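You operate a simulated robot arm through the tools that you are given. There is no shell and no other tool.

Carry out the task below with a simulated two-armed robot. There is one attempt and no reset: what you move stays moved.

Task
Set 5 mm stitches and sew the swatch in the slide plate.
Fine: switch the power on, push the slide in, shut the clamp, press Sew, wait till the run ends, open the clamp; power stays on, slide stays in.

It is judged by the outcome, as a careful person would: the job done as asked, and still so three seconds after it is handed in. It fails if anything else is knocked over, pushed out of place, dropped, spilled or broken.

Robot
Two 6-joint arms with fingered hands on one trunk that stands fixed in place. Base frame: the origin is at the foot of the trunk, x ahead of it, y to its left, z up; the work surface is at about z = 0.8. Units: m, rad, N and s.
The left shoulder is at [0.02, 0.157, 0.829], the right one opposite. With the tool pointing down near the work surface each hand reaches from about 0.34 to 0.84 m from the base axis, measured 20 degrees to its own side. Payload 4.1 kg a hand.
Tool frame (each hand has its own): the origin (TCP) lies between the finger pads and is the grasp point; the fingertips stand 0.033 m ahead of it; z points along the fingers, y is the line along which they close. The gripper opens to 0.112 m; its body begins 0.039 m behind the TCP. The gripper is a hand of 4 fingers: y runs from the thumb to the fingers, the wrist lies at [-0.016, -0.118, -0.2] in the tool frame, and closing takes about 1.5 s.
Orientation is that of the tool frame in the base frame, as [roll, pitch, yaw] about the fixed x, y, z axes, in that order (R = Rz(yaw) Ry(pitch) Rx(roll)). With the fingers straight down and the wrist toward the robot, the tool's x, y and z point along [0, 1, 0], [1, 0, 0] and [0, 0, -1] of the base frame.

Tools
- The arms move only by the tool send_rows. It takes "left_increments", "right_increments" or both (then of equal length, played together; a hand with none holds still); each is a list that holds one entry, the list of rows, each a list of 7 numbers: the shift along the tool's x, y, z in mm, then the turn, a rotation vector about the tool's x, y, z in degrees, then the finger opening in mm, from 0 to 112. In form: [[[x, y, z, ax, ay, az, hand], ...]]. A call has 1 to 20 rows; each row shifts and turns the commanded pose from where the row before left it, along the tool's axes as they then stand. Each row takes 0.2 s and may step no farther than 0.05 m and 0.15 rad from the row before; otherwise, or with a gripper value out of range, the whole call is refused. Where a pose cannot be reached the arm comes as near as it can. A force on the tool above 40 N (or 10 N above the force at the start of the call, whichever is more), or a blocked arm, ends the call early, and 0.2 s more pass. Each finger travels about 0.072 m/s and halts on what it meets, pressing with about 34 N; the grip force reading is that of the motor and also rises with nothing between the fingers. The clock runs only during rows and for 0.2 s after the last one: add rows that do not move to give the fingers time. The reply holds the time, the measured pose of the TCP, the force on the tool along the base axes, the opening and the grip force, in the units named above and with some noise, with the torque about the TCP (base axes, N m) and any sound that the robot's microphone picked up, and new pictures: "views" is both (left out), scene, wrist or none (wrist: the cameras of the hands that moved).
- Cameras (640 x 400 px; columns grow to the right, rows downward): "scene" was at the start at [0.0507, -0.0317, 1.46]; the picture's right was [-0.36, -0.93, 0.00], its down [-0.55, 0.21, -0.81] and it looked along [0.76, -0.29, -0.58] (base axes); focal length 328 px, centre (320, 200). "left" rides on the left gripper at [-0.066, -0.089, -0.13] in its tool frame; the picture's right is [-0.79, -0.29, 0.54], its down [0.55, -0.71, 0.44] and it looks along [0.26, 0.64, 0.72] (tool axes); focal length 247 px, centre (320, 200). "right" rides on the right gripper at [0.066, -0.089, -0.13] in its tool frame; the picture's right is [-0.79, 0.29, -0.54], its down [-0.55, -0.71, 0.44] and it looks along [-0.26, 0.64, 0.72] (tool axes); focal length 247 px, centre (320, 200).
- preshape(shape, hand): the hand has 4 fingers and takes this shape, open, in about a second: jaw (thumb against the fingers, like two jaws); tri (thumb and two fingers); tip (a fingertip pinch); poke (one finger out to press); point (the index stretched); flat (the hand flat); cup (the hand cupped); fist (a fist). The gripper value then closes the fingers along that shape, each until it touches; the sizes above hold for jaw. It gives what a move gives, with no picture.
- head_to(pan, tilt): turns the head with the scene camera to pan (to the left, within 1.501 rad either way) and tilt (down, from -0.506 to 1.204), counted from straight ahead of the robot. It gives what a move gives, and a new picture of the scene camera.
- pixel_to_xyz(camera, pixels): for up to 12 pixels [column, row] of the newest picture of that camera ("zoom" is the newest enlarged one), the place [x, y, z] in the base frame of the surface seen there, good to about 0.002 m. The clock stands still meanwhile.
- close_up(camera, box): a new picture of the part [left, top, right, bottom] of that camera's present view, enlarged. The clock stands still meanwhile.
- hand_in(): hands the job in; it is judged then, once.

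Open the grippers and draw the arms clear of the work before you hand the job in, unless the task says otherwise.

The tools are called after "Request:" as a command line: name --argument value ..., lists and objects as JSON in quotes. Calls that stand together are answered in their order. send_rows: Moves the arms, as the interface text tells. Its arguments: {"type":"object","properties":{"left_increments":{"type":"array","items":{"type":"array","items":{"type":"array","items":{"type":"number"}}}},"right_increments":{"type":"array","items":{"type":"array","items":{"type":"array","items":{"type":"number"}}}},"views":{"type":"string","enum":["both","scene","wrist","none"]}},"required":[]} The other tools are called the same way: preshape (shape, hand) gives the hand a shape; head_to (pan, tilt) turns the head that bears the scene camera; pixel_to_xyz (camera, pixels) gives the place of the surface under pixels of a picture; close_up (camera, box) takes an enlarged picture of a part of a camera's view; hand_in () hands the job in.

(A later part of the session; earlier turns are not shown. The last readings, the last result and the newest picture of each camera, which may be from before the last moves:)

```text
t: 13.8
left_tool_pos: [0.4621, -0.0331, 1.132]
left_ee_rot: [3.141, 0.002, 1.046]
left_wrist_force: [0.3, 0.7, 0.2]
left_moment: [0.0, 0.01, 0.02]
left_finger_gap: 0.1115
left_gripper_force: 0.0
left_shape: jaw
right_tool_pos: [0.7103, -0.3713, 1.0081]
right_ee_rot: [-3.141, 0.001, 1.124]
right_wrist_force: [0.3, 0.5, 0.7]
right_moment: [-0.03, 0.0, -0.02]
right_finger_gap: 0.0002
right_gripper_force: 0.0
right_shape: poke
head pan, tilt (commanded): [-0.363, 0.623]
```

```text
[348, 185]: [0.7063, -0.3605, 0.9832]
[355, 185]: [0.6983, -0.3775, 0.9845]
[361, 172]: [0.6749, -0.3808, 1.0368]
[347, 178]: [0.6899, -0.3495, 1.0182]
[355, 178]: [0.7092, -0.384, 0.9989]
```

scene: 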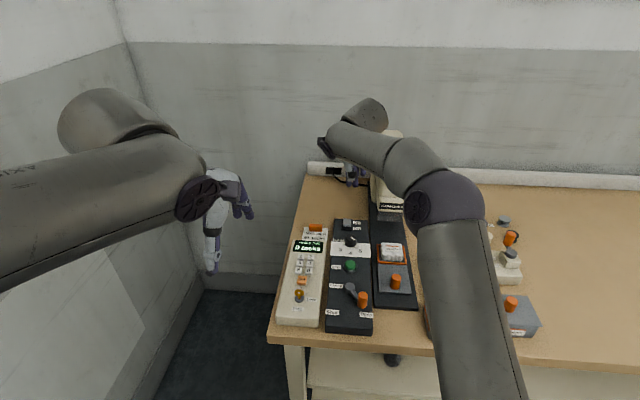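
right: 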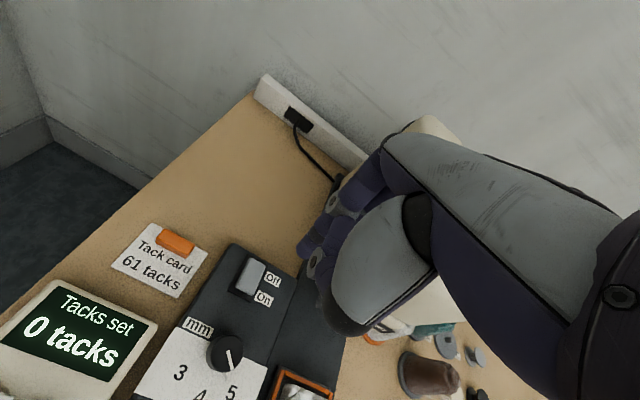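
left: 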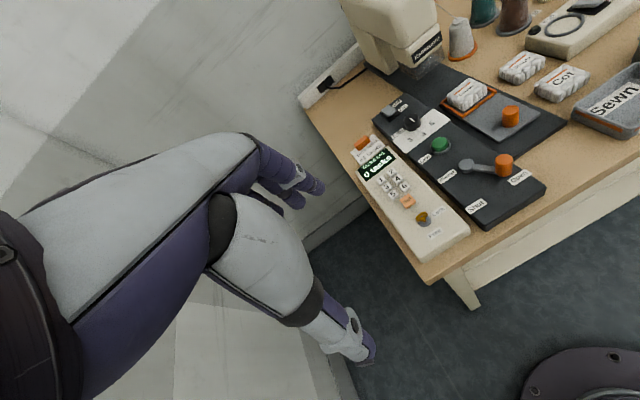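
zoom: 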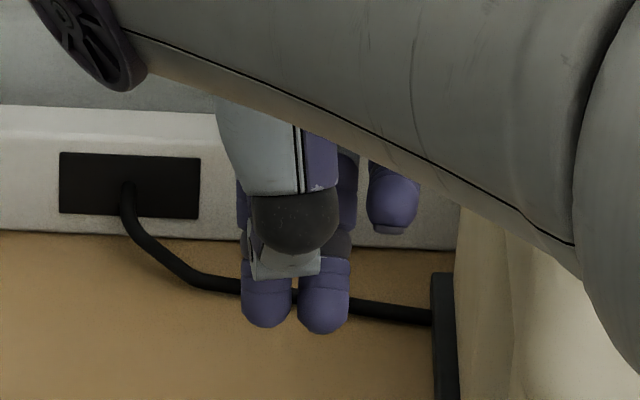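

Two fingertips side by side (x≈±9 mm, z≈33 mm below TCP) form a pressing pad, fine for the 22 mm wide rocker. I move over its near end [0.711,-0.366] and descend to just above it.

Request:
send_rows --right_increments '[[[5, -1.5, 30, 0, 0, 0, 112], [0, 0, 40, 0, 0, 0, 112], [0, 0, 40, 0, 0, 0, 112], [0, 0, 5, 0, 0, 0, 112], [0, 0, 0, 0, 0, 0, 112]]]' --views "both"

Request:
close_up --camera "right" --box '[230, 190, 370, 330]'

Request:
close_up --camera "scene" --box '[325, 190, 385, 260]'

```text
t: 15.0
left_tool_pos: [0.462, -0.0342, 1.1314]
left_ee_rot: [-3.141, 0.0, 1.046]
left_wrist_force: [0.7, -0.1, -1.2]
left_moment: [-0.02, 0.01, 0.03]
left_finger_gap: 0.1114
left_gripper_force: 0.2
left_shape: jaw
right_tool_pos: [0.7113, -0.3646, 0.8935]
right_ee_rot: [3.141, 0.001, 1.124]
right_wrist_force: [0.1, 0.3, -0.5]
right_moment: [-0.04, -0.01, -0.02]
right_finger_gap: 0.0001
right_gripper_force: 0.0
right_shape: poke
head pan, tilt (commanded): [-0.363, 0.623]
```

scene: 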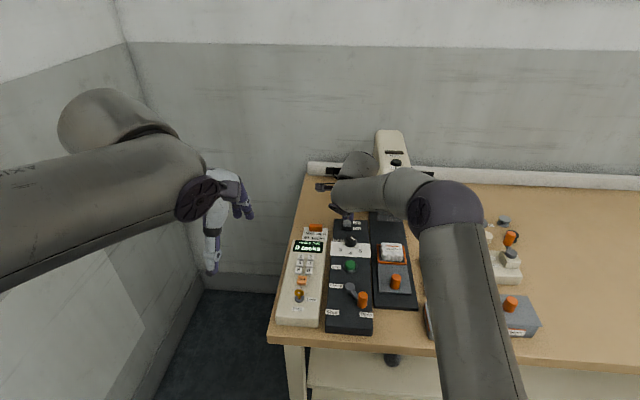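
right: 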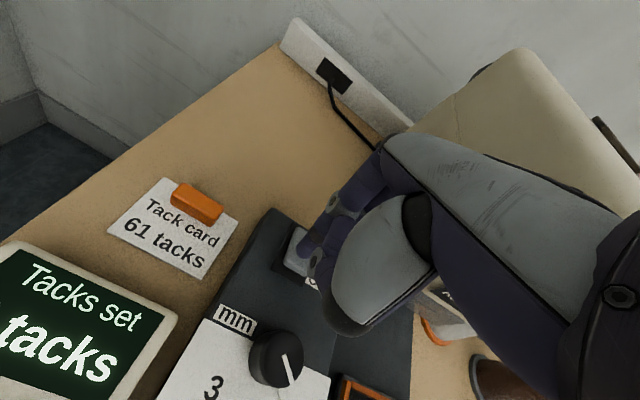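

```text
2.86 times, centred on (300, 260) of right
```

zoom: 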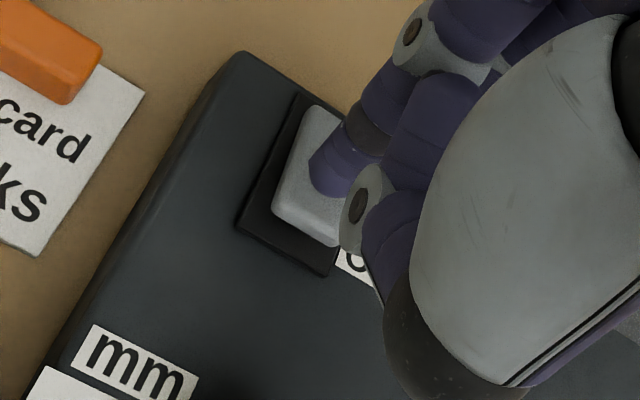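

```text
5.71 times, centred on (355, 225) of scene
```

zoom: 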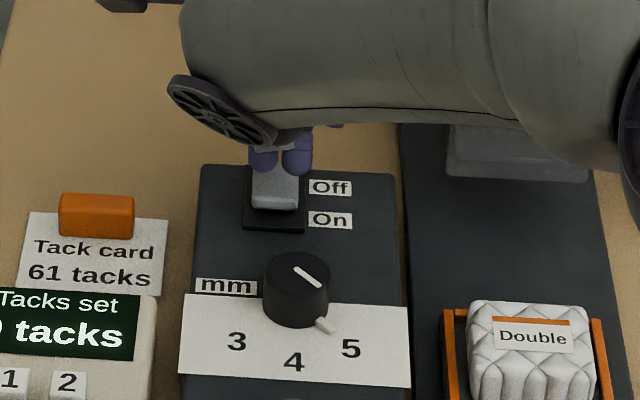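

Tips hover ~12 mm above the rocker's near half, centred laterally. I press down in small steps with a 2 mm nearer offset.

Request:
send_rows --right_increments '[[[0, -2, 6, 0, 0, 0, 112], [0, 0, 4, 0, 0, 0, 112], [0, 0, 3, 0, 0, 0, 112], [0, 0, 3, 0, 0, 0, 112], [0, 0, 3, 0, 0, 0, 112], [0, 0, 2, 0, 0, 0, 112]]]' --views "none"

```text
t: 16.4
left_tool_pos: [0.4612, -0.0349, 1.1326]
left_ee_rot: [3.139, -0.001, 1.043]
left_wrist_force: [0.6, 0.3, 0.8]
left_moment: [0.0, -0.04, 0.0]
left_finger_gap: 0.1115
left_gripper_force: 0.1
left_shape: jaw
right_tool_pos: [0.712, -0.3642, 0.8752]
right_ee_rot: [3.138, 0.0, 1.124]
right_wrist_force: [-2.3, -0.5, 10.6]
right_moment: [-0.08, 0.06, 0.01]
right_finger_gap: 0.0
right_gripper_force: 0.1
right_shape: poke
head pan, tilt (commanded): [-0.363, 0.623]
```

Contact at 10.6 N, z=0.875. I keep pressing a few millimetres more.

Request:
send_rows --right_increments '[[[0, 0, 2, 0, 0, 0, 112], [0, 0, 2, 0, 0, 0, 112], [0, 0, 2, 0, 0, 0, 112], [0, 0, 0, 0, 0, 0, 112]]]' --views "both"

Request:
close_up --camera "right" --box '[230, 190, 370, 330]'

Request:
close_up --camera "scene" --box '[325, 190, 385, 260]'

```text
t: 17.2
left_tool_pos: [0.4624, -0.0337, 1.133]
left_ee_rot: [3.14, 0.0, 1.045]
left_wrist_force: [0.0, 0.6, 0.4]
left_moment: [0.03, -0.01, -0.03]
left_finger_gap: 0.1116
left_gripper_force: 0.1
left_shape: jaw
right_tool_pos: [0.7156, -0.3653, 0.8768]
right_ee_rot: [3.126, -0.004, 1.124]
right_wrist_force: [0.2, -0.5, 11.8]
right_moment: [-0.11, -0.05, 0.01]
right_finger_gap: 0.0
right_gripper_force: 0.1
right_shape: poke
head pan, tilt (commanded): [-0.363, 0.623]
stopped in row 3 (right hand): the force on the tool passed its limit at 42 N (the readings are from after the stop); the commanded pose is now the measured one
```

scene: 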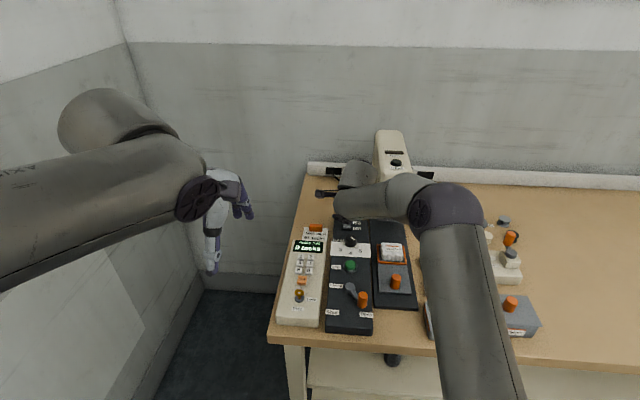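
right: 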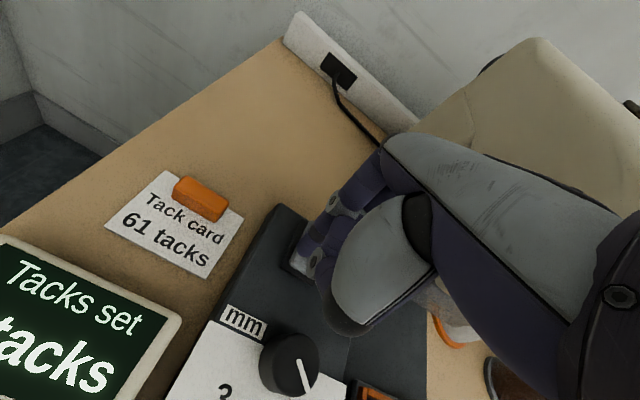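

```text
2.86 times, centred on (300, 260) of right
```

zoom: 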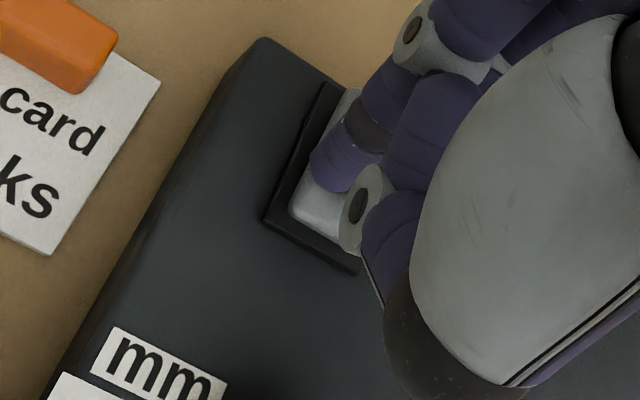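

```text
5.71 times, centred on (355, 225) of scene
```

zoom: 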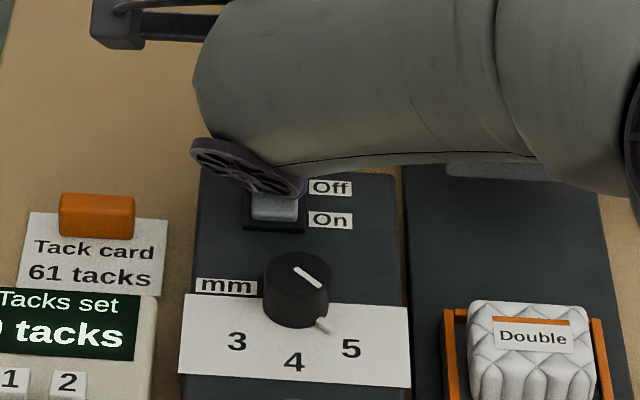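

It stopped at 42 N with the hand having slid 4 mm toward the far side – I likely pressed too near the pivot. I lift off and look at the rocker.

Request:
send_rows --right_increments '[[[0, 0, -15, 0, 0, 0, 112], [0, -20, -40, 0, 0, 0, 112], [0, -30, -20, 0, 0, 0, 112], [0, 0, 0, 0, 0, 0, 112]]]' --views "both"

Request:
close_up --camera "right" --box '[230, 150, 350, 290]'

Request:
close_up --camera "scene" --box '[325, 190, 385, 260]'

```text
t: 18.2
left_tool_pos: [0.4618, -0.0334, 1.1331]
left_ee_rot: [3.14, 0.0, 1.046]
left_wrist_force: [-0.3, -0.4, -0.2]
left_moment: [0.0, -0.01, 0.03]
left_finger_gap: 0.1116
left_gripper_force: 0.1
left_shape: jaw
right_tool_pos: [0.6694, -0.3437, 0.9476]
right_ee_rot: [3.132, -0.001, 1.123]
right_wrist_force: [0.5, -0.8, -0.4]
right_moment: [0.01, 0.0, 0.03]
right_finger_gap: 0.0001
right_gripper_force: 0.0
right_shape: poke
head pan, tilt (commanded): [-0.363, 0.623]
```

scene: 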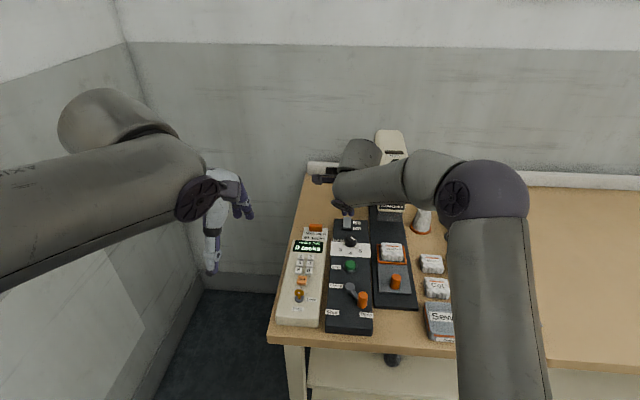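
right: 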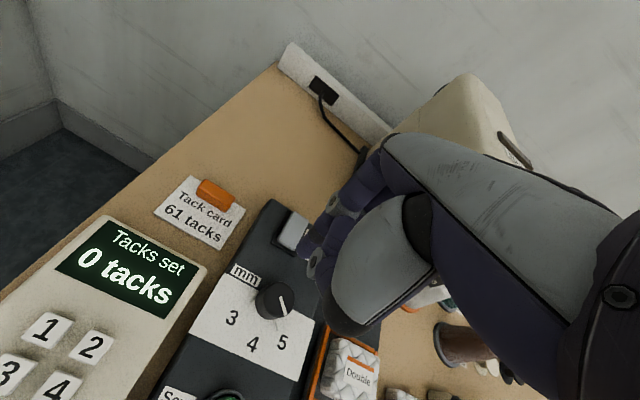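

```text
2.86 times, centred on (290, 220) of right
```

zoom: 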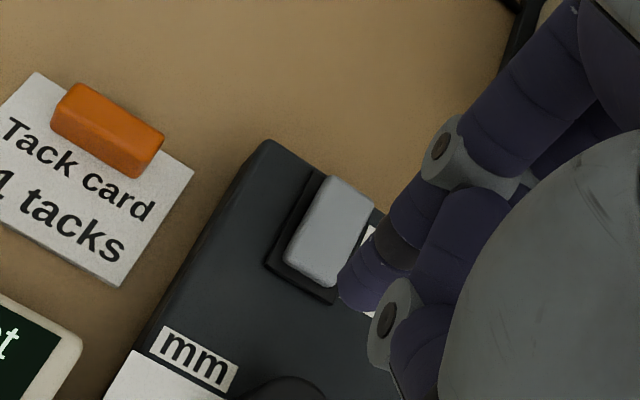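

```text
5.71 times, centred on (355, 225) of scene
```

zoom: 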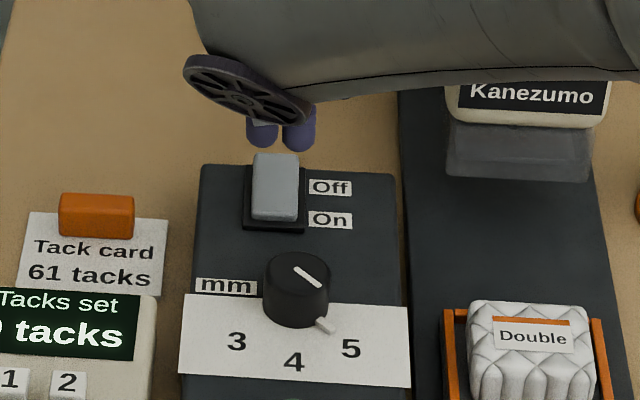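

The rocker's look changed: now it spans rows 153–222 of the scene zoom with no raised near lip. I measure its tilt to confirm it is On.

Request:
pixel_to_xyz --camera "scene" --pixels '[[348, 218], [348, 220], [348, 222], [348, 224], [348, 226], [348, 228]]'

Request:
close_up --camera "scene" --box '[360, 120, 430, 220]'

Request:
pixel_to_xyz --camera "right" --pixels '[[302, 218], [300, 223], [297, 228], [294, 233], [292, 238], [290, 243]]'

```text
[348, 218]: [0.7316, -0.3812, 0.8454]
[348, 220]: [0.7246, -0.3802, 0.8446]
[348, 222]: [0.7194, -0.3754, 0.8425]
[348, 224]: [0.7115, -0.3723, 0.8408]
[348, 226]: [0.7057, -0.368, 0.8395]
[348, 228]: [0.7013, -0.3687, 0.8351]
```

```text
4.00 times, centred on (395, 170) of scene
```

zoom: 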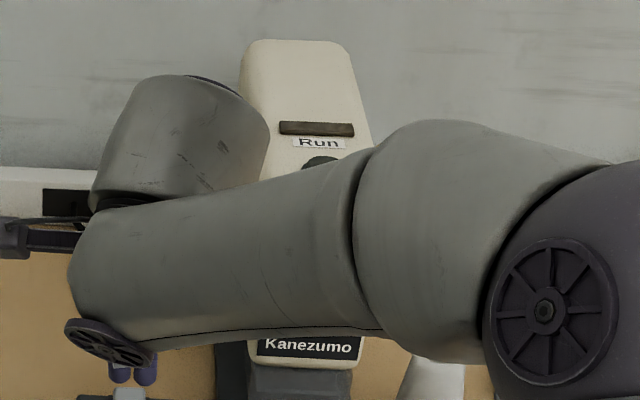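

```text
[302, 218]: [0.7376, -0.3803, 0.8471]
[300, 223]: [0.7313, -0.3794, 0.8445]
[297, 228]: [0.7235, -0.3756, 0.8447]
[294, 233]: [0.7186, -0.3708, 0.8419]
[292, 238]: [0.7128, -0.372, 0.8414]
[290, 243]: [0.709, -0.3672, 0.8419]
```

Tilt reversed (far 0.847, near 0.840): power is On. Next the slide: I move the poke hand back to the robot side of the slide's orange knob, staying at z≈0.95.

Request:
send_rows --right_increments '[[[-20.5, -34, 0, 0, 0, 0, 112], [-20.5, -34, 0, 0, 0, 0, 112], [-20.5, -34, 0, 0, 0, 0, 112], [-20.5, -34, 0, 0, 0, 0, 112], [-20.5, -34, 0, 0, 0, 0, 112], [-20.5, -34, 0, 0, 0, 0, 112], [0, 0, 0, 0, 0, 0, 112]]]' --views "both"

Request:
close_up --camera "scene" --box '[320, 200, 440, 340]'

```text
t: 19.8
left_tool_pos: [0.463, -0.0339, 1.1316]
left_ee_rot: [3.139, 0.002, 1.044]
left_wrist_force: [0.4, 0.1, -1.3]
left_moment: [0.0, 0.04, 0.01]
left_finger_gap: 0.1119
left_gripper_force: 0.0
left_shape: jaw
right_tool_pos: [0.4312, -0.3658, 0.9438]
right_ee_rot: [3.133, -0.001, 1.122]
right_wrist_force: [0.2, -0.4, 0.2]
right_moment: [-0.03, -0.02, 0.01]
right_finger_gap: 0.0002
right_gripper_force: 0.0
right_shape: poke
head pan, tilt (commanded): [-0.363, 0.623]
```

scene: 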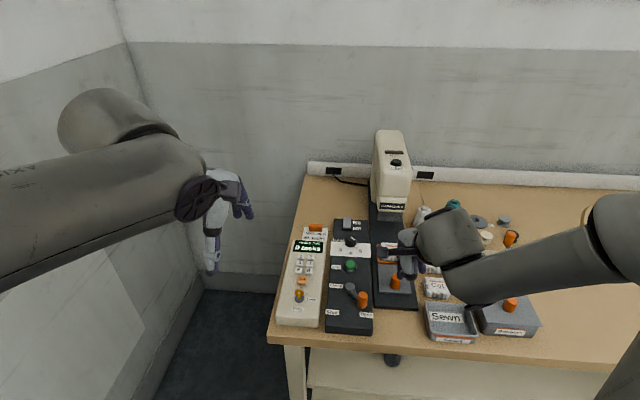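
right: 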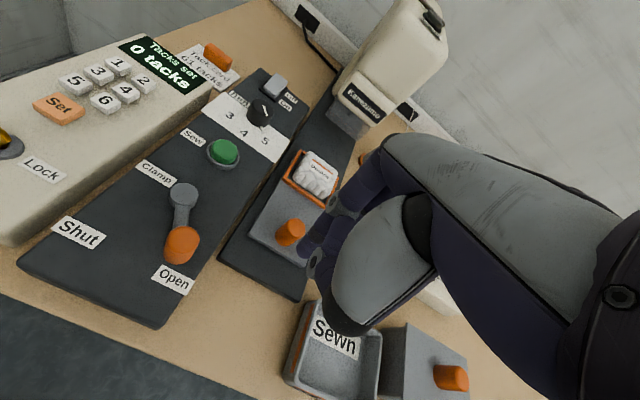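

```text
2.86 times, centred on (380, 270) of scene
```

zoom: 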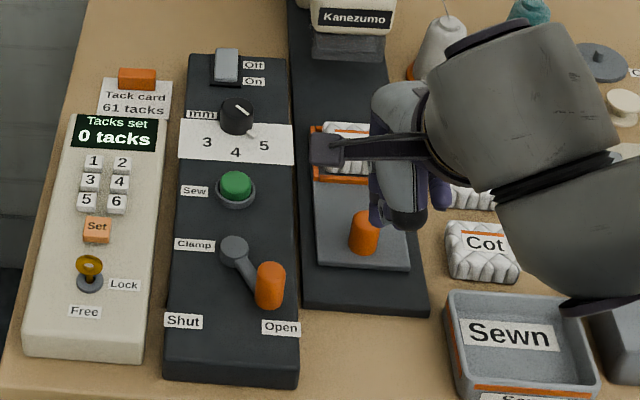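

From here the right camera sees the slide knob at (290,232) and the whole slide. I measure the knob, plate, swatch frame and presser region.

Request:
close_up --camera "right" --box '[220, 70, 400, 310]'

Request:
pixel_to_xyz --camera "right" --pixels '[[293, 225], [284, 226], [302, 227], [289, 240], [301, 297], [222, 257], [252, 232], [300, 262], [302, 152], [288, 177], [325, 208], [338, 170]]'

Request:
pixel_to_xyz --camera "right" --pixels '[[350, 118], [362, 100], [345, 133], [330, 115], [305, 250], [300, 247], [290, 218], [315, 175], [265, 200], [335, 140], [183, 190], [183, 237]]'

```text
1.67 times, centred on (310, 190) of right
```

zoom: 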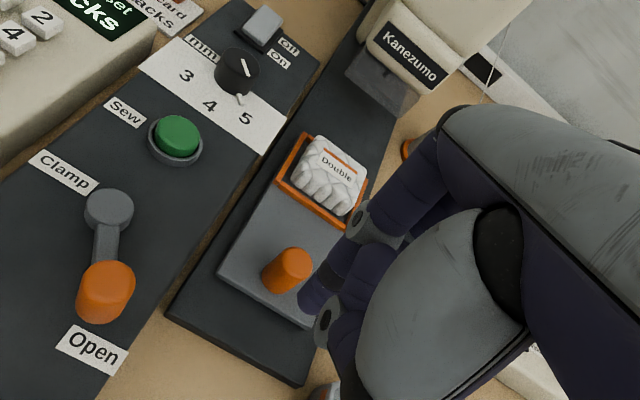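

```text
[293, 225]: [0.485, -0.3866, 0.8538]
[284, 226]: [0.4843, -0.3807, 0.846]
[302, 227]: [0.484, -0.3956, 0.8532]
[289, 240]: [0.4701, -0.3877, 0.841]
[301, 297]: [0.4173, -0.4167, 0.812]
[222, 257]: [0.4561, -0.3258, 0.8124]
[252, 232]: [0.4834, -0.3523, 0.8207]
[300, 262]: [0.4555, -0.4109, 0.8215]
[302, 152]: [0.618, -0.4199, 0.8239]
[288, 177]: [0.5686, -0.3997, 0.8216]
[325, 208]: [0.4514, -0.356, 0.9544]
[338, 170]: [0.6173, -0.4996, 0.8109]
```

```text
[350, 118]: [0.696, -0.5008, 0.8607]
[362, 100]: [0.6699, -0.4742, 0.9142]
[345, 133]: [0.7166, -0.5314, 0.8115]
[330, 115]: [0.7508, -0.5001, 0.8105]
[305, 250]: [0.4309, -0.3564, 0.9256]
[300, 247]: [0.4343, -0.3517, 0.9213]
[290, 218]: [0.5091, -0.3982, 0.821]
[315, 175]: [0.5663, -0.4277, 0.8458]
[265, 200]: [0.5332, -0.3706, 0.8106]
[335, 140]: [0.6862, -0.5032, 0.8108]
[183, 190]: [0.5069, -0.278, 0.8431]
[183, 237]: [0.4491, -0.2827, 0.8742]
```

Knob centre ≈[0.482,-0.388], top 0.854; slide axis ≈ -26°. I lower the fingertips behind the knob (TCP ≈[0.441,-0.368,0.863]).

Request:
send_rows --right_increments '[[[2, 5, 20, 0, 0, 0, 112], [0, 0, 20, 0, 0, 0, 112], [0, 0, 20, 0, 0, 0, 112], [0, 0, 20, 0, 0, 0, 112], [0, 0, 0, 0, 0, 0, 112]]]' --views "both"

Request:
close_up --camera "right" --box '[220, 70, 400, 310]'

Request:
close_up --camera "scene" --box '[340, 200, 460, 340]'

```text
t: 21.0
left_tool_pos: [0.4625, -0.0339, 1.1334]
left_ee_rot: [3.14, -0.001, 1.046]
left_wrist_force: [-0.2, -0.2, 0.1]
left_moment: [0.03, -0.01, 0.0]
left_finger_gap: 0.1113
left_gripper_force: 0.0
left_shape: jaw
right_tool_pos: [0.4353, -0.3668, 0.865]
right_ee_rot: [3.132, -0.002, 1.123]
right_wrist_force: [0.0, 0.1, 0.7]
right_moment: [0.02, -0.01, 0.02]
right_finger_gap: 0.0
right_gripper_force: 0.0
right_shape: poke
head pan, tilt (commanded): [-0.363, 0.623]
```

scene: 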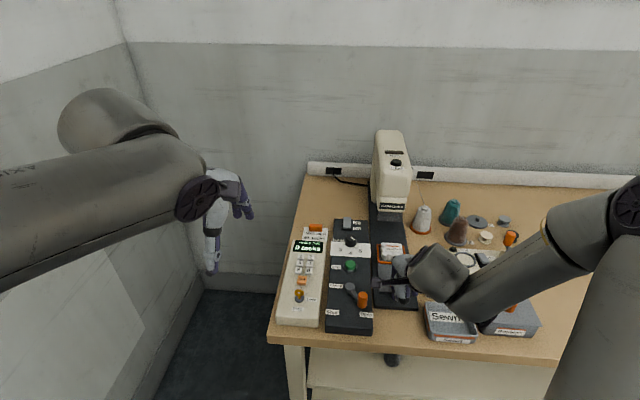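
right: 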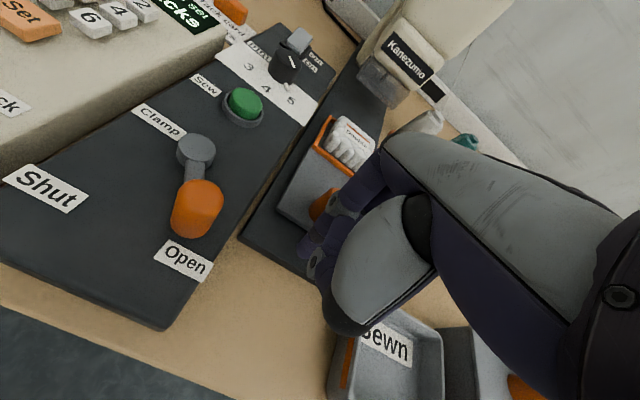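

```text
1.67 times, centred on (310, 190) of right
```

zoom: 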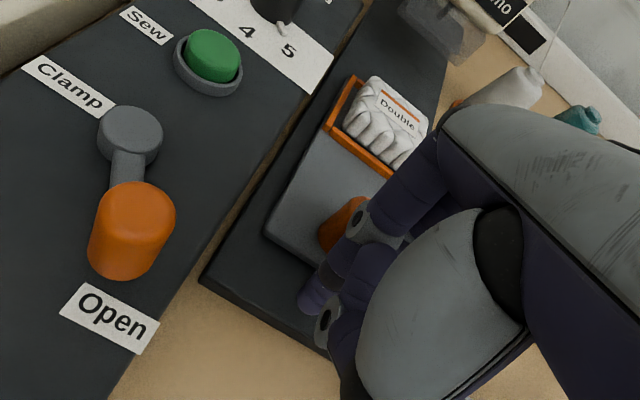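

```text
2.86 times, centred on (400, 270) of scene
```

zoom: 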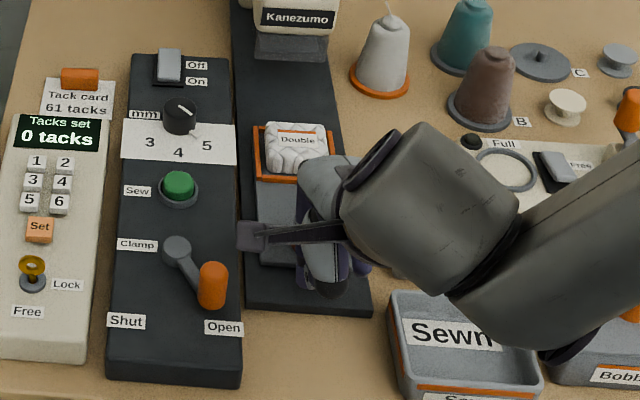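

I check the forearm's clearance above the bins before pushing.

Request:
pixel_to_xyz --camera "scene" --pixels '[[450, 290], [485, 325], [520, 290], [440, 270], [550, 310], [475, 200], [515, 300], [600, 240], [393, 285], [398, 262]]'

```text
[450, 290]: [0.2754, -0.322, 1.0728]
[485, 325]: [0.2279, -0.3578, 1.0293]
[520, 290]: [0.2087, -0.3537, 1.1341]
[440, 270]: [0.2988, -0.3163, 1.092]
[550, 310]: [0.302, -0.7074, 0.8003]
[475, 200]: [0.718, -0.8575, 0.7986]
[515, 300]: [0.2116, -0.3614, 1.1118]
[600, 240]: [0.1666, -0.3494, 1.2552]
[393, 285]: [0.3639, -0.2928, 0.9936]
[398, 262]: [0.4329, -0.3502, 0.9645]
```

The forearm is well clear (x≈0.2–0.3, z>1.03). Fingertips are aligned with the knob (≈1 mm lateral error), so I push forward along the slide axis.

Request:
send_rows --right_increments '[[[0, 10, 0, 0, 0, 0, 112], [0, 10, 0, 0, 0, 0, 112], [0, 8, 0, 0, 0, 0, 112], [0, 8, 0, 0, 0, 0, 112], [0, 8, 0, 0, 0, 0, 112], [0, 8, 0, 0, 0, 0, 112], [0, 8, 0, 0, 0, 0, 112]]]' --views "both"

Request:
close_up --camera "right" --box '[220, 70, 400, 310]'

Request:
close_up --camera "scene" --box '[340, 200, 460, 340]'

```text
t: 22.6
left_tool_pos: [0.4623, -0.0345, 1.1324]
left_ee_rot: [3.141, 0.0, 1.046]
left_wrist_force: [0.2, -0.1, -0.6]
left_moment: [-0.01, 0.01, -0.03]
left_finger_gap: 0.1116
left_gripper_force: 0.0
left_shape: jaw
right_tool_pos: [0.4901, -0.3932, 0.8656]
right_ee_rot: [3.131, -0.002, 1.124]
right_wrist_force: [-0.2, -0.1, 0.2]
right_moment: [0.01, -0.01, -0.01]
right_finger_gap: 0.0
right_gripper_force: 0.1
right_shape: poke
head pan, tilt (commanded): [-0.363, 0.623]
```

scene: 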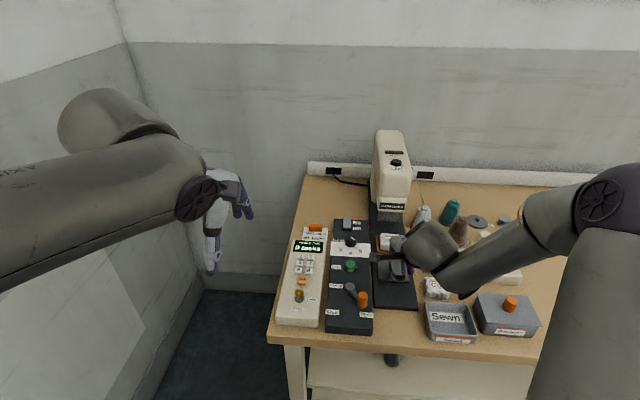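
right: 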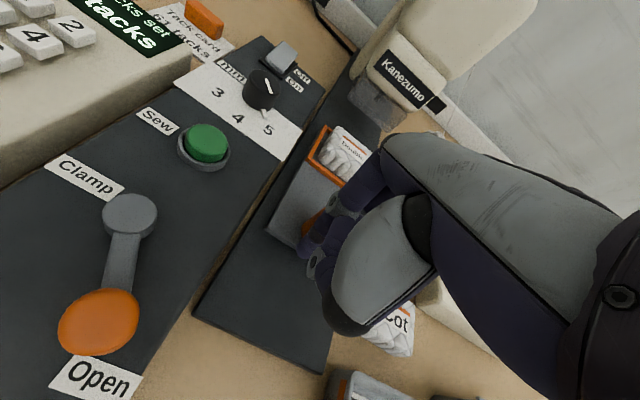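

```text
1.67 times, centred on (310, 190) of right
```

zoom: 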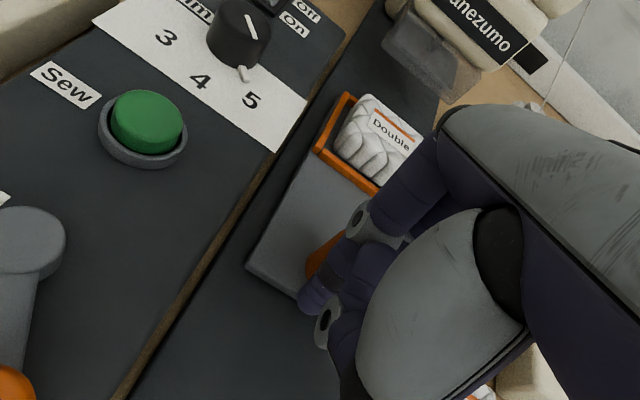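

```text
2.86 times, centred on (400, 270) of scene
```

zoom: 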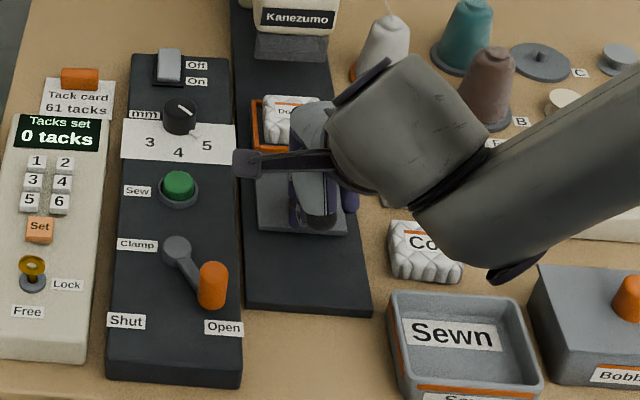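

The slide is moving (plate's near edge advanced ~3 cm) with almost no force. I continue pushing in 7 mm steps.

Request:
send_rows --right_increments '[[[0, 7, 0, 0, 0, 0, 112], [0, 7, 0, 0, 0, 0, 112], [0, 7, 0, 0, 0, 0, 112], [0, 7, 0, 0, 0, 0, 112], [0, 7, 0, 0, 0, 0, 112], [0, 7, 0, 0, 0, 0, 112]]]' --views "both"

Request:
close_up --camera "right" --box '[220, 70, 440, 310]'

Request:
close_up --camera "scene" --box '[340, 180, 440, 300]'

Request:
pixel_to_xyz --camera "right" --pixels '[[385, 145], [395, 135], [420, 136], [375, 170]]'

```text
t: 24.0
left_tool_pos: [0.4625, -0.0339, 1.1321]
left_ee_rot: [3.139, 0.0, 1.045]
left_wrist_force: [0.8, 0.4, -1.0]
left_moment: [-0.01, 0.02, -0.02]
left_finger_gap: 0.1115
left_gripper_force: 0.1
left_shape: jaw
right_tool_pos: [0.5285, -0.4111, 0.8671]
right_ee_rot: [3.131, -0.002, 1.123]
right_wrist_force: [-0.2, -0.2, 0.4]
right_moment: [-0.02, -0.02, 0.01]
right_finger_gap: 0.0
right_gripper_force: 0.0
right_shape: poke
head pan, tilt (commanded): [-0.363, 0.623]
```

scene: 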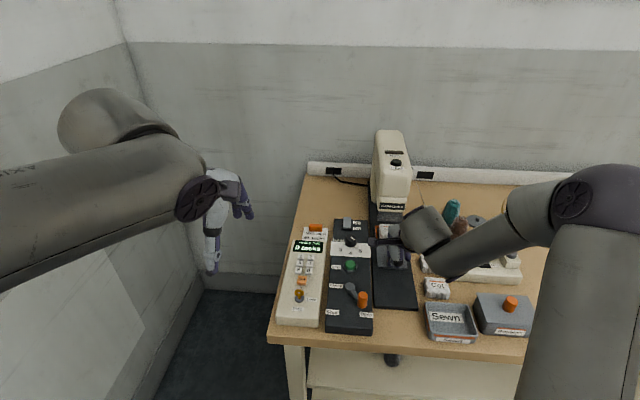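
right: 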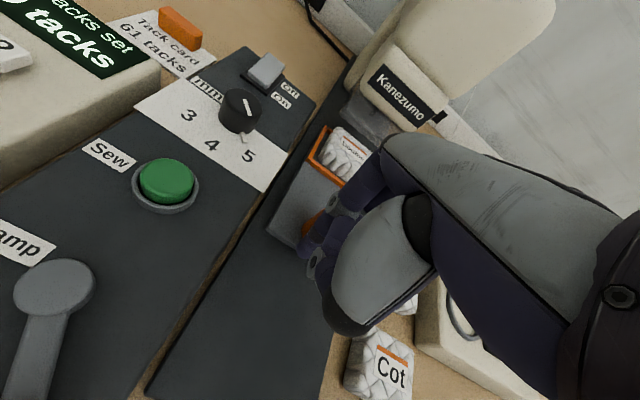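

```text
1.67 times, centred on (330, 190) of right
```

zoom: 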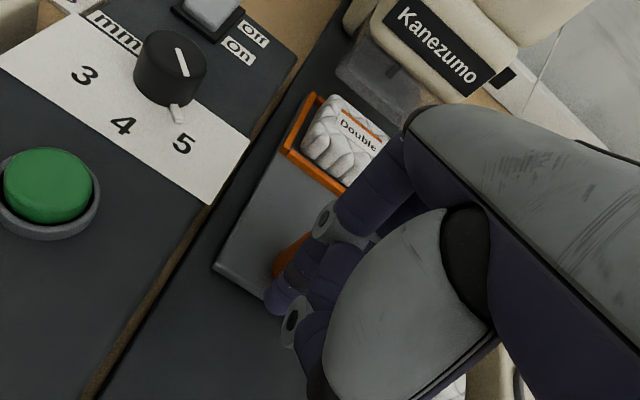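

```text
3.33 times, centred on (390, 240) of scene
```

zoom: 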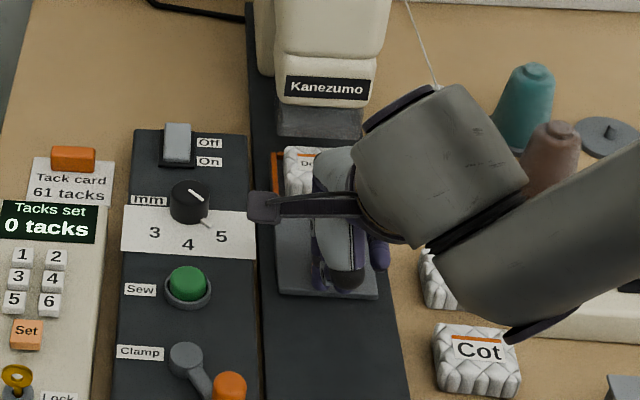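

```text
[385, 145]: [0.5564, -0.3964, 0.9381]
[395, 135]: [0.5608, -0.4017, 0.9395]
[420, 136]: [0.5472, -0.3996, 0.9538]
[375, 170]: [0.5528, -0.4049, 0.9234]
```

Still free travel, swatch approaching the foot. I continue pushing in 6 mm steps, expecting the stop within ~4–5 cm.

Request:
send_rows --right_increments '[[[0, 6, 0.3, 0, 0, 0, 112], [0, 6, 0.3, 0, 0, 0, 112], [0, 6, 0.3, 0, 0, 0, 112], [0, 5, 0.3, 0, 0, 0, 112], [0, 5, 0.3, 0, 0, 0, 112]]]' --views "both"

Request:
close_up --camera "right" --box '[220, 70, 440, 310]'

Request:
close_up --camera "scene" --box '[340, 180, 440, 300]'

```text
t: 25.2
left_tool_pos: [0.4619, -0.0329, 1.1324]
left_ee_rot: [3.141, 0.0, 1.044]
left_wrist_force: [0.5, 0.0, 0.4]
left_moment: [0.0, 0.0, 0.01]
left_finger_gap: 0.1116
left_gripper_force: 0.2
left_shape: jaw
right_tool_pos: [0.5546, -0.422, 0.8647]
right_ee_rot: [3.134, -0.003, 1.123]
right_wrist_force: [-1.4, 0.0, 0.2]
right_moment: [-0.03, 0.02, 0.03]
right_finger_gap: 0.0001
right_gripper_force: 0.1
right_shape: poke
head pan, tilt (commanded): [-0.363, 0.623]
```

scene: 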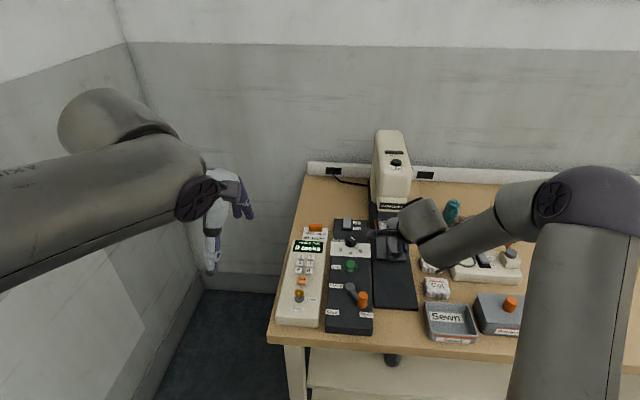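
right: 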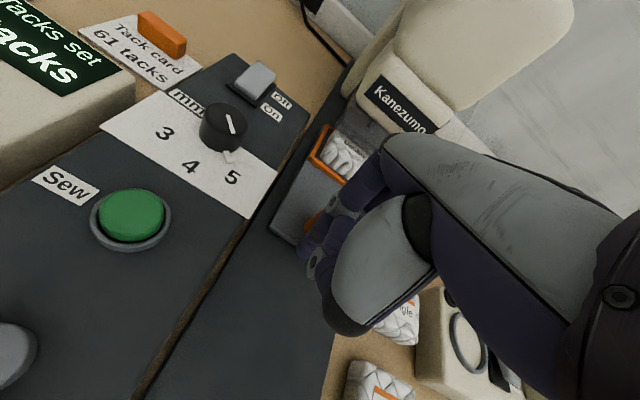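

```text
1.67 times, centred on (330, 190) of right
```

zoom: 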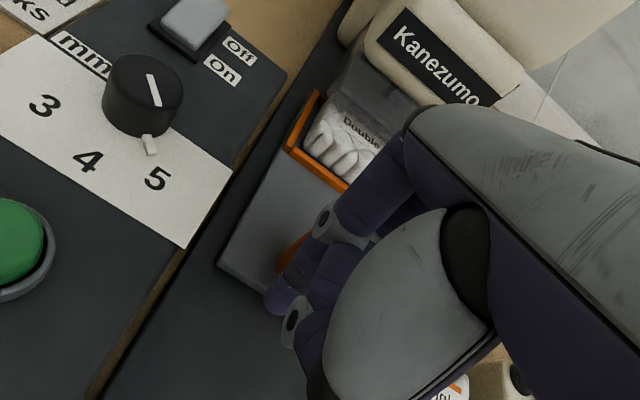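

```text
3.33 times, centred on (390, 240) of scene
```

zoom: 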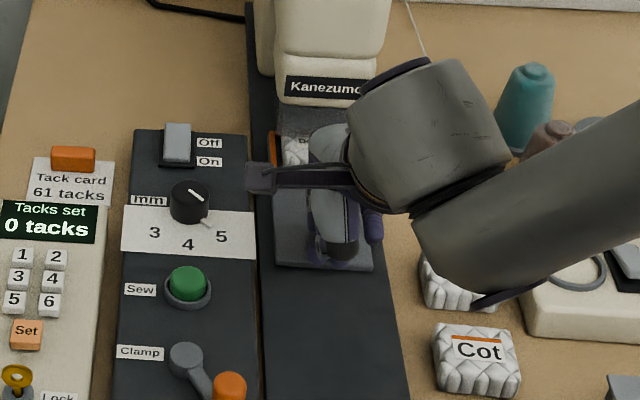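

The swatch is sliding under the translucent foot with negligible force. I continue gently in 4 mm steps until it meets the stop.

Request:
send_rows --right_increments '[[[0, 4, 0, 0, 0, 0, 112], [0, 4, 0, 0, 0, 0, 112], [0, 4, 0, 0, 0, 0, 112], [0, 4, 0, 0, 0, 0, 112], [0, 4, 0, 0, 0, 0, 112]]]' --views "both"

Request:
close_up --camera "right" --box '[220, 70, 440, 310]'

Request:
close_up --camera "scene" --box '[340, 180, 440, 300]'

```text
t: 26.4
left_tool_pos: [0.4627, -0.0341, 1.1321]
left_ee_rot: [3.141, 0.001, 1.046]
left_wrist_force: [-1.1, -0.3, 0.8]
left_moment: [-0.02, -0.04, 0.03]
left_finger_gap: 0.1116
left_gripper_force: 0.0
left_shape: jaw
right_tool_pos: [0.5704, -0.4317, 0.8649]
right_ee_rot: [3.133, -0.003, 1.125]
right_wrist_force: [0.2, 1.2, -0.4]
right_moment: [0.01, -0.01, 0.03]
right_finger_gap: 0.0
right_gripper_force: 0.1
right_shape: poke
head pan, tilt (commanded): [-0.363, 0.623]
```

scene: 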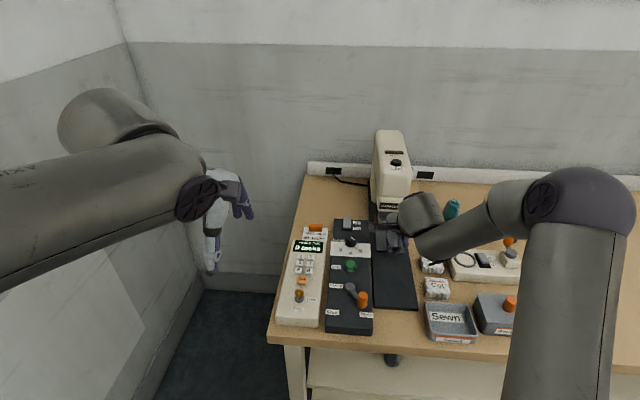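
right: 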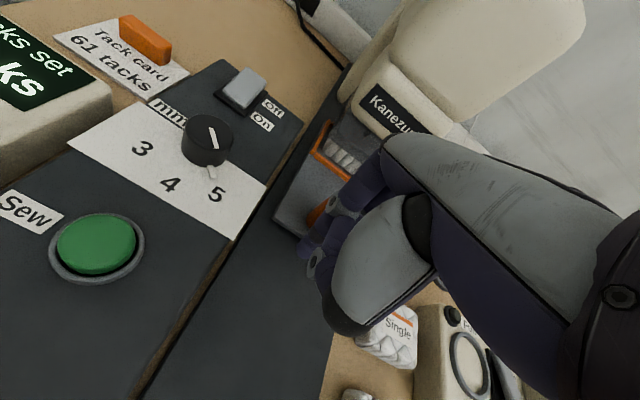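

```text
1.67 times, centred on (330, 190) of right
```

zoom: 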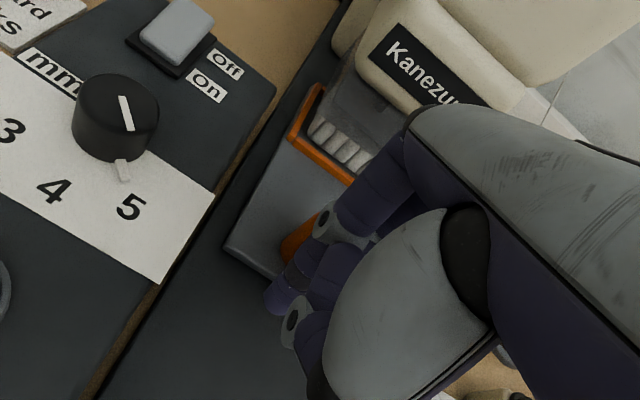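

```text
3.33 times, centred on (390, 240) of scene
```

zoom: 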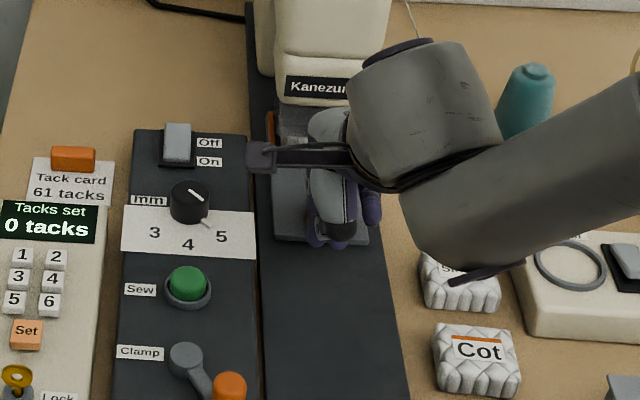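

No stop yet; the swatch is mostly under the foot. I go on another 15–20 mm in small steps.

Request:
send_rows --right_increments '[[[0, 3, 0, 0, 0, 0, 112], [0, 3, 0, 0, 0, 0, 112], [0, 3, 0, 0, 0, 0, 112], [0, 3, 0, 0, 0, 0, 112]]]' --views "both"

Request:
close_up --camera "right" --box '[220, 70, 440, 310]'

```text
t: 27.4
left_tool_pos: [0.4627, -0.0333, 1.1315]
left_ee_rot: [3.14, 0.002, 1.045]
left_wrist_force: [-0.8, 0.3, -0.6]
left_moment: [-0.03, -0.03, -0.03]
left_finger_gap: 0.1116
left_gripper_force: 0.1
left_shape: jaw
right_tool_pos: [0.582, -0.4374, 0.8655]
right_ee_rot: [3.131, 0.0, 1.124]
right_wrist_force: [-1.8, 0.0, 0.1]
right_moment: [-0.02, -0.01, -0.02]
right_finger_gap: 0.0001
right_gripper_force: 0.0
right_shape: poke
head pan, tilt (commanded): [-0.363, 0.623]
```

scene: 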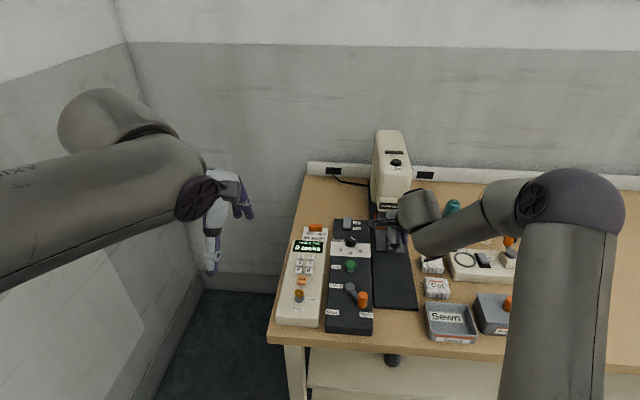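
right: 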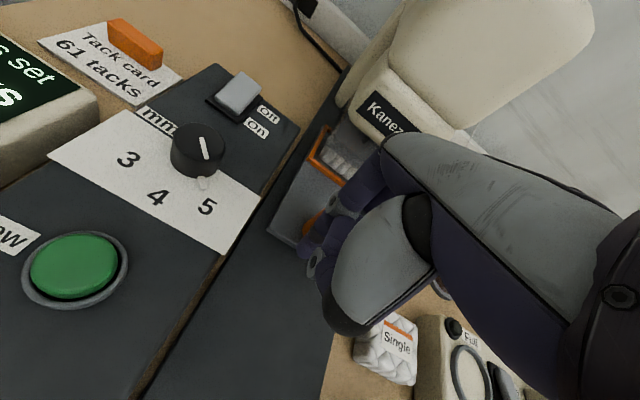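

```text
1.67 times, centred on (330, 190) of right
```

zoom: 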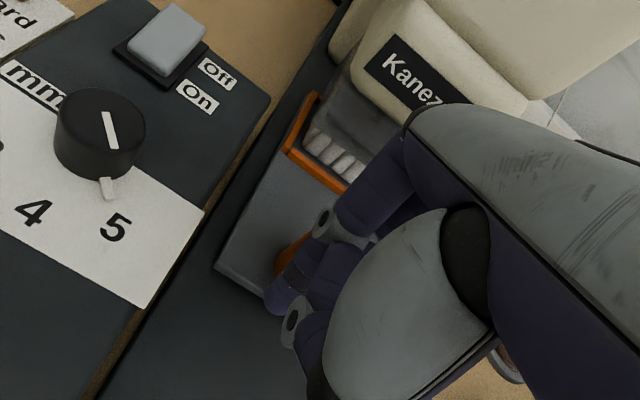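

No resistance yet (−1.8 N), so I continue carefully.

Request:
send_rows --right_increments '[[[0, 3, 0, 0, 0, 0, 112], [0, 3, 0, 0, 0, 0, 112], [0, 3, 0, 0, 0, 0, 112], [0, 3, 0, 0, 0, 0, 112]]]' --views "both"

Request:
close_up --camera "right" --box '[220, 70, 440, 310]'

Request:
close_up --camera "scene" --box '[340, 180, 440, 300]'

```text
t: 28.4
left_tool_pos: [0.4619, -0.0327, 1.1326]
left_ee_rot: [3.139, 0.0, 1.045]
left_wrist_force: [0.0, 0.7, -0.1]
left_moment: [0.01, -0.02, -0.02]
left_finger_gap: 0.1115
left_gripper_force: 0.1
left_shape: jaw
right_tool_pos: [0.5929, -0.4408, 0.8662]
right_ee_rot: [3.133, -0.003, 1.126]
right_wrist_force: [-23.1, 7.6, 11.1]
right_moment: [0.05, 0.22, 0.01]
right_finger_gap: 0.0001
right_gripper_force: 0.1
right_shape: poke
head pan, tilt (commanded): [-0.363, 0.623]
```

scene: 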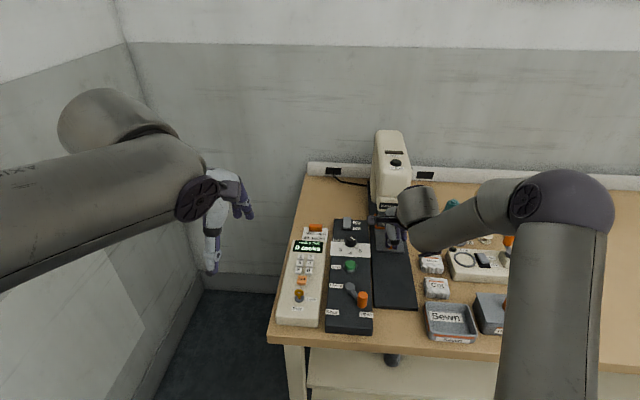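
right: 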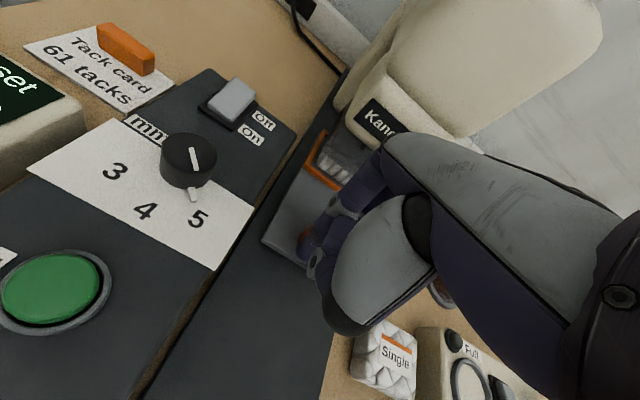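

```text
1.67 times, centred on (330, 190) of right
```

zoom: 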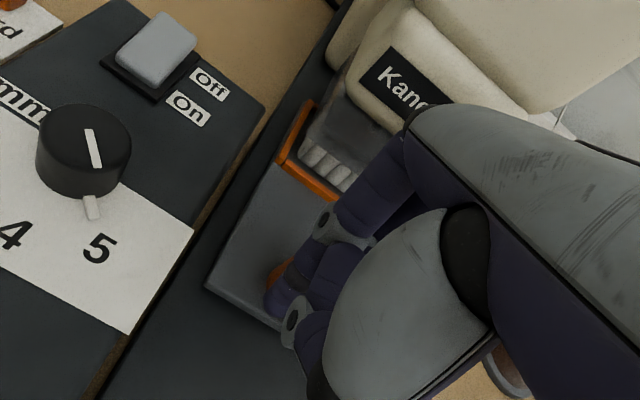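

```text
3.33 times, centred on (390, 240) of scene
```

zoom: 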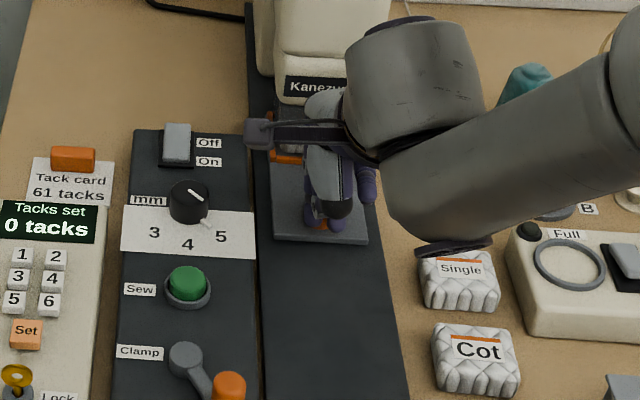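

Now 23 N of resistance; the plate's near edge hasn't advanced since a few centimetres ago, so it seems at its stop. I measure the plate's position now.

Request:
pixel_to_xyz --camera "zoom" --pixels '[[275, 236], [366, 241], [312, 215], [325, 228], [358, 230], [280, 160], [290, 157], [285, 200], [308, 225], [340, 225]]'

Request:
close_up --camera "scene" --box '[370, 195, 420, 265]'

Request:
close_up --camera "right" --box '[260, 120, 360, 290]'

```text
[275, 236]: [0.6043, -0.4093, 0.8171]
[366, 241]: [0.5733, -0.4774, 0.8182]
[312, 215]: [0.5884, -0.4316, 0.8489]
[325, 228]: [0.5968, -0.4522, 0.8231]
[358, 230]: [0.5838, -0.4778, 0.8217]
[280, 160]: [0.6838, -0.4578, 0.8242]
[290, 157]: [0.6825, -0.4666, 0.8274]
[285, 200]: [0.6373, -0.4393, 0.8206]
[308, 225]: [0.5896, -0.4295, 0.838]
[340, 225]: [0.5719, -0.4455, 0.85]
```

```text
5.71 times, centred on (395, 230) of scene
```

zoom: 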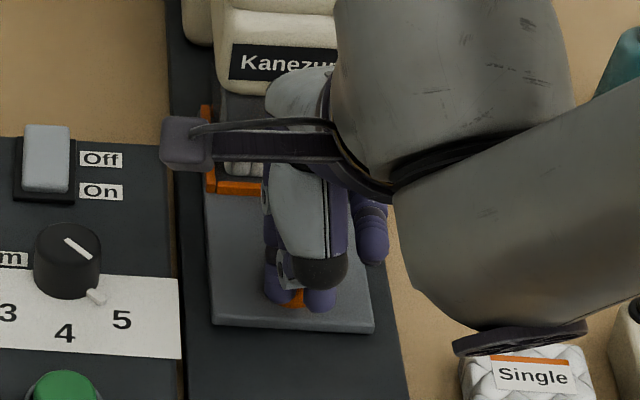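

```text
2.35 times, centred on (310, 205) of right
```

zoom: 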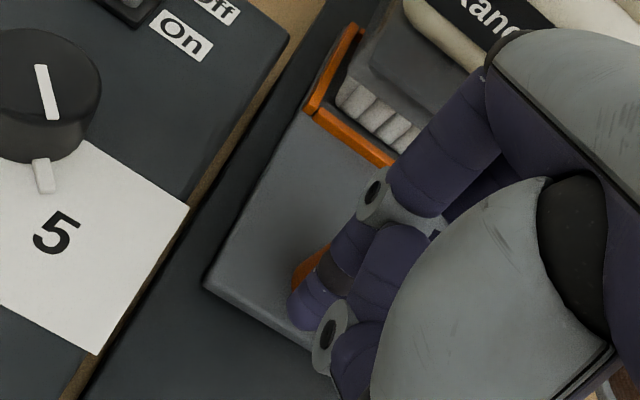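

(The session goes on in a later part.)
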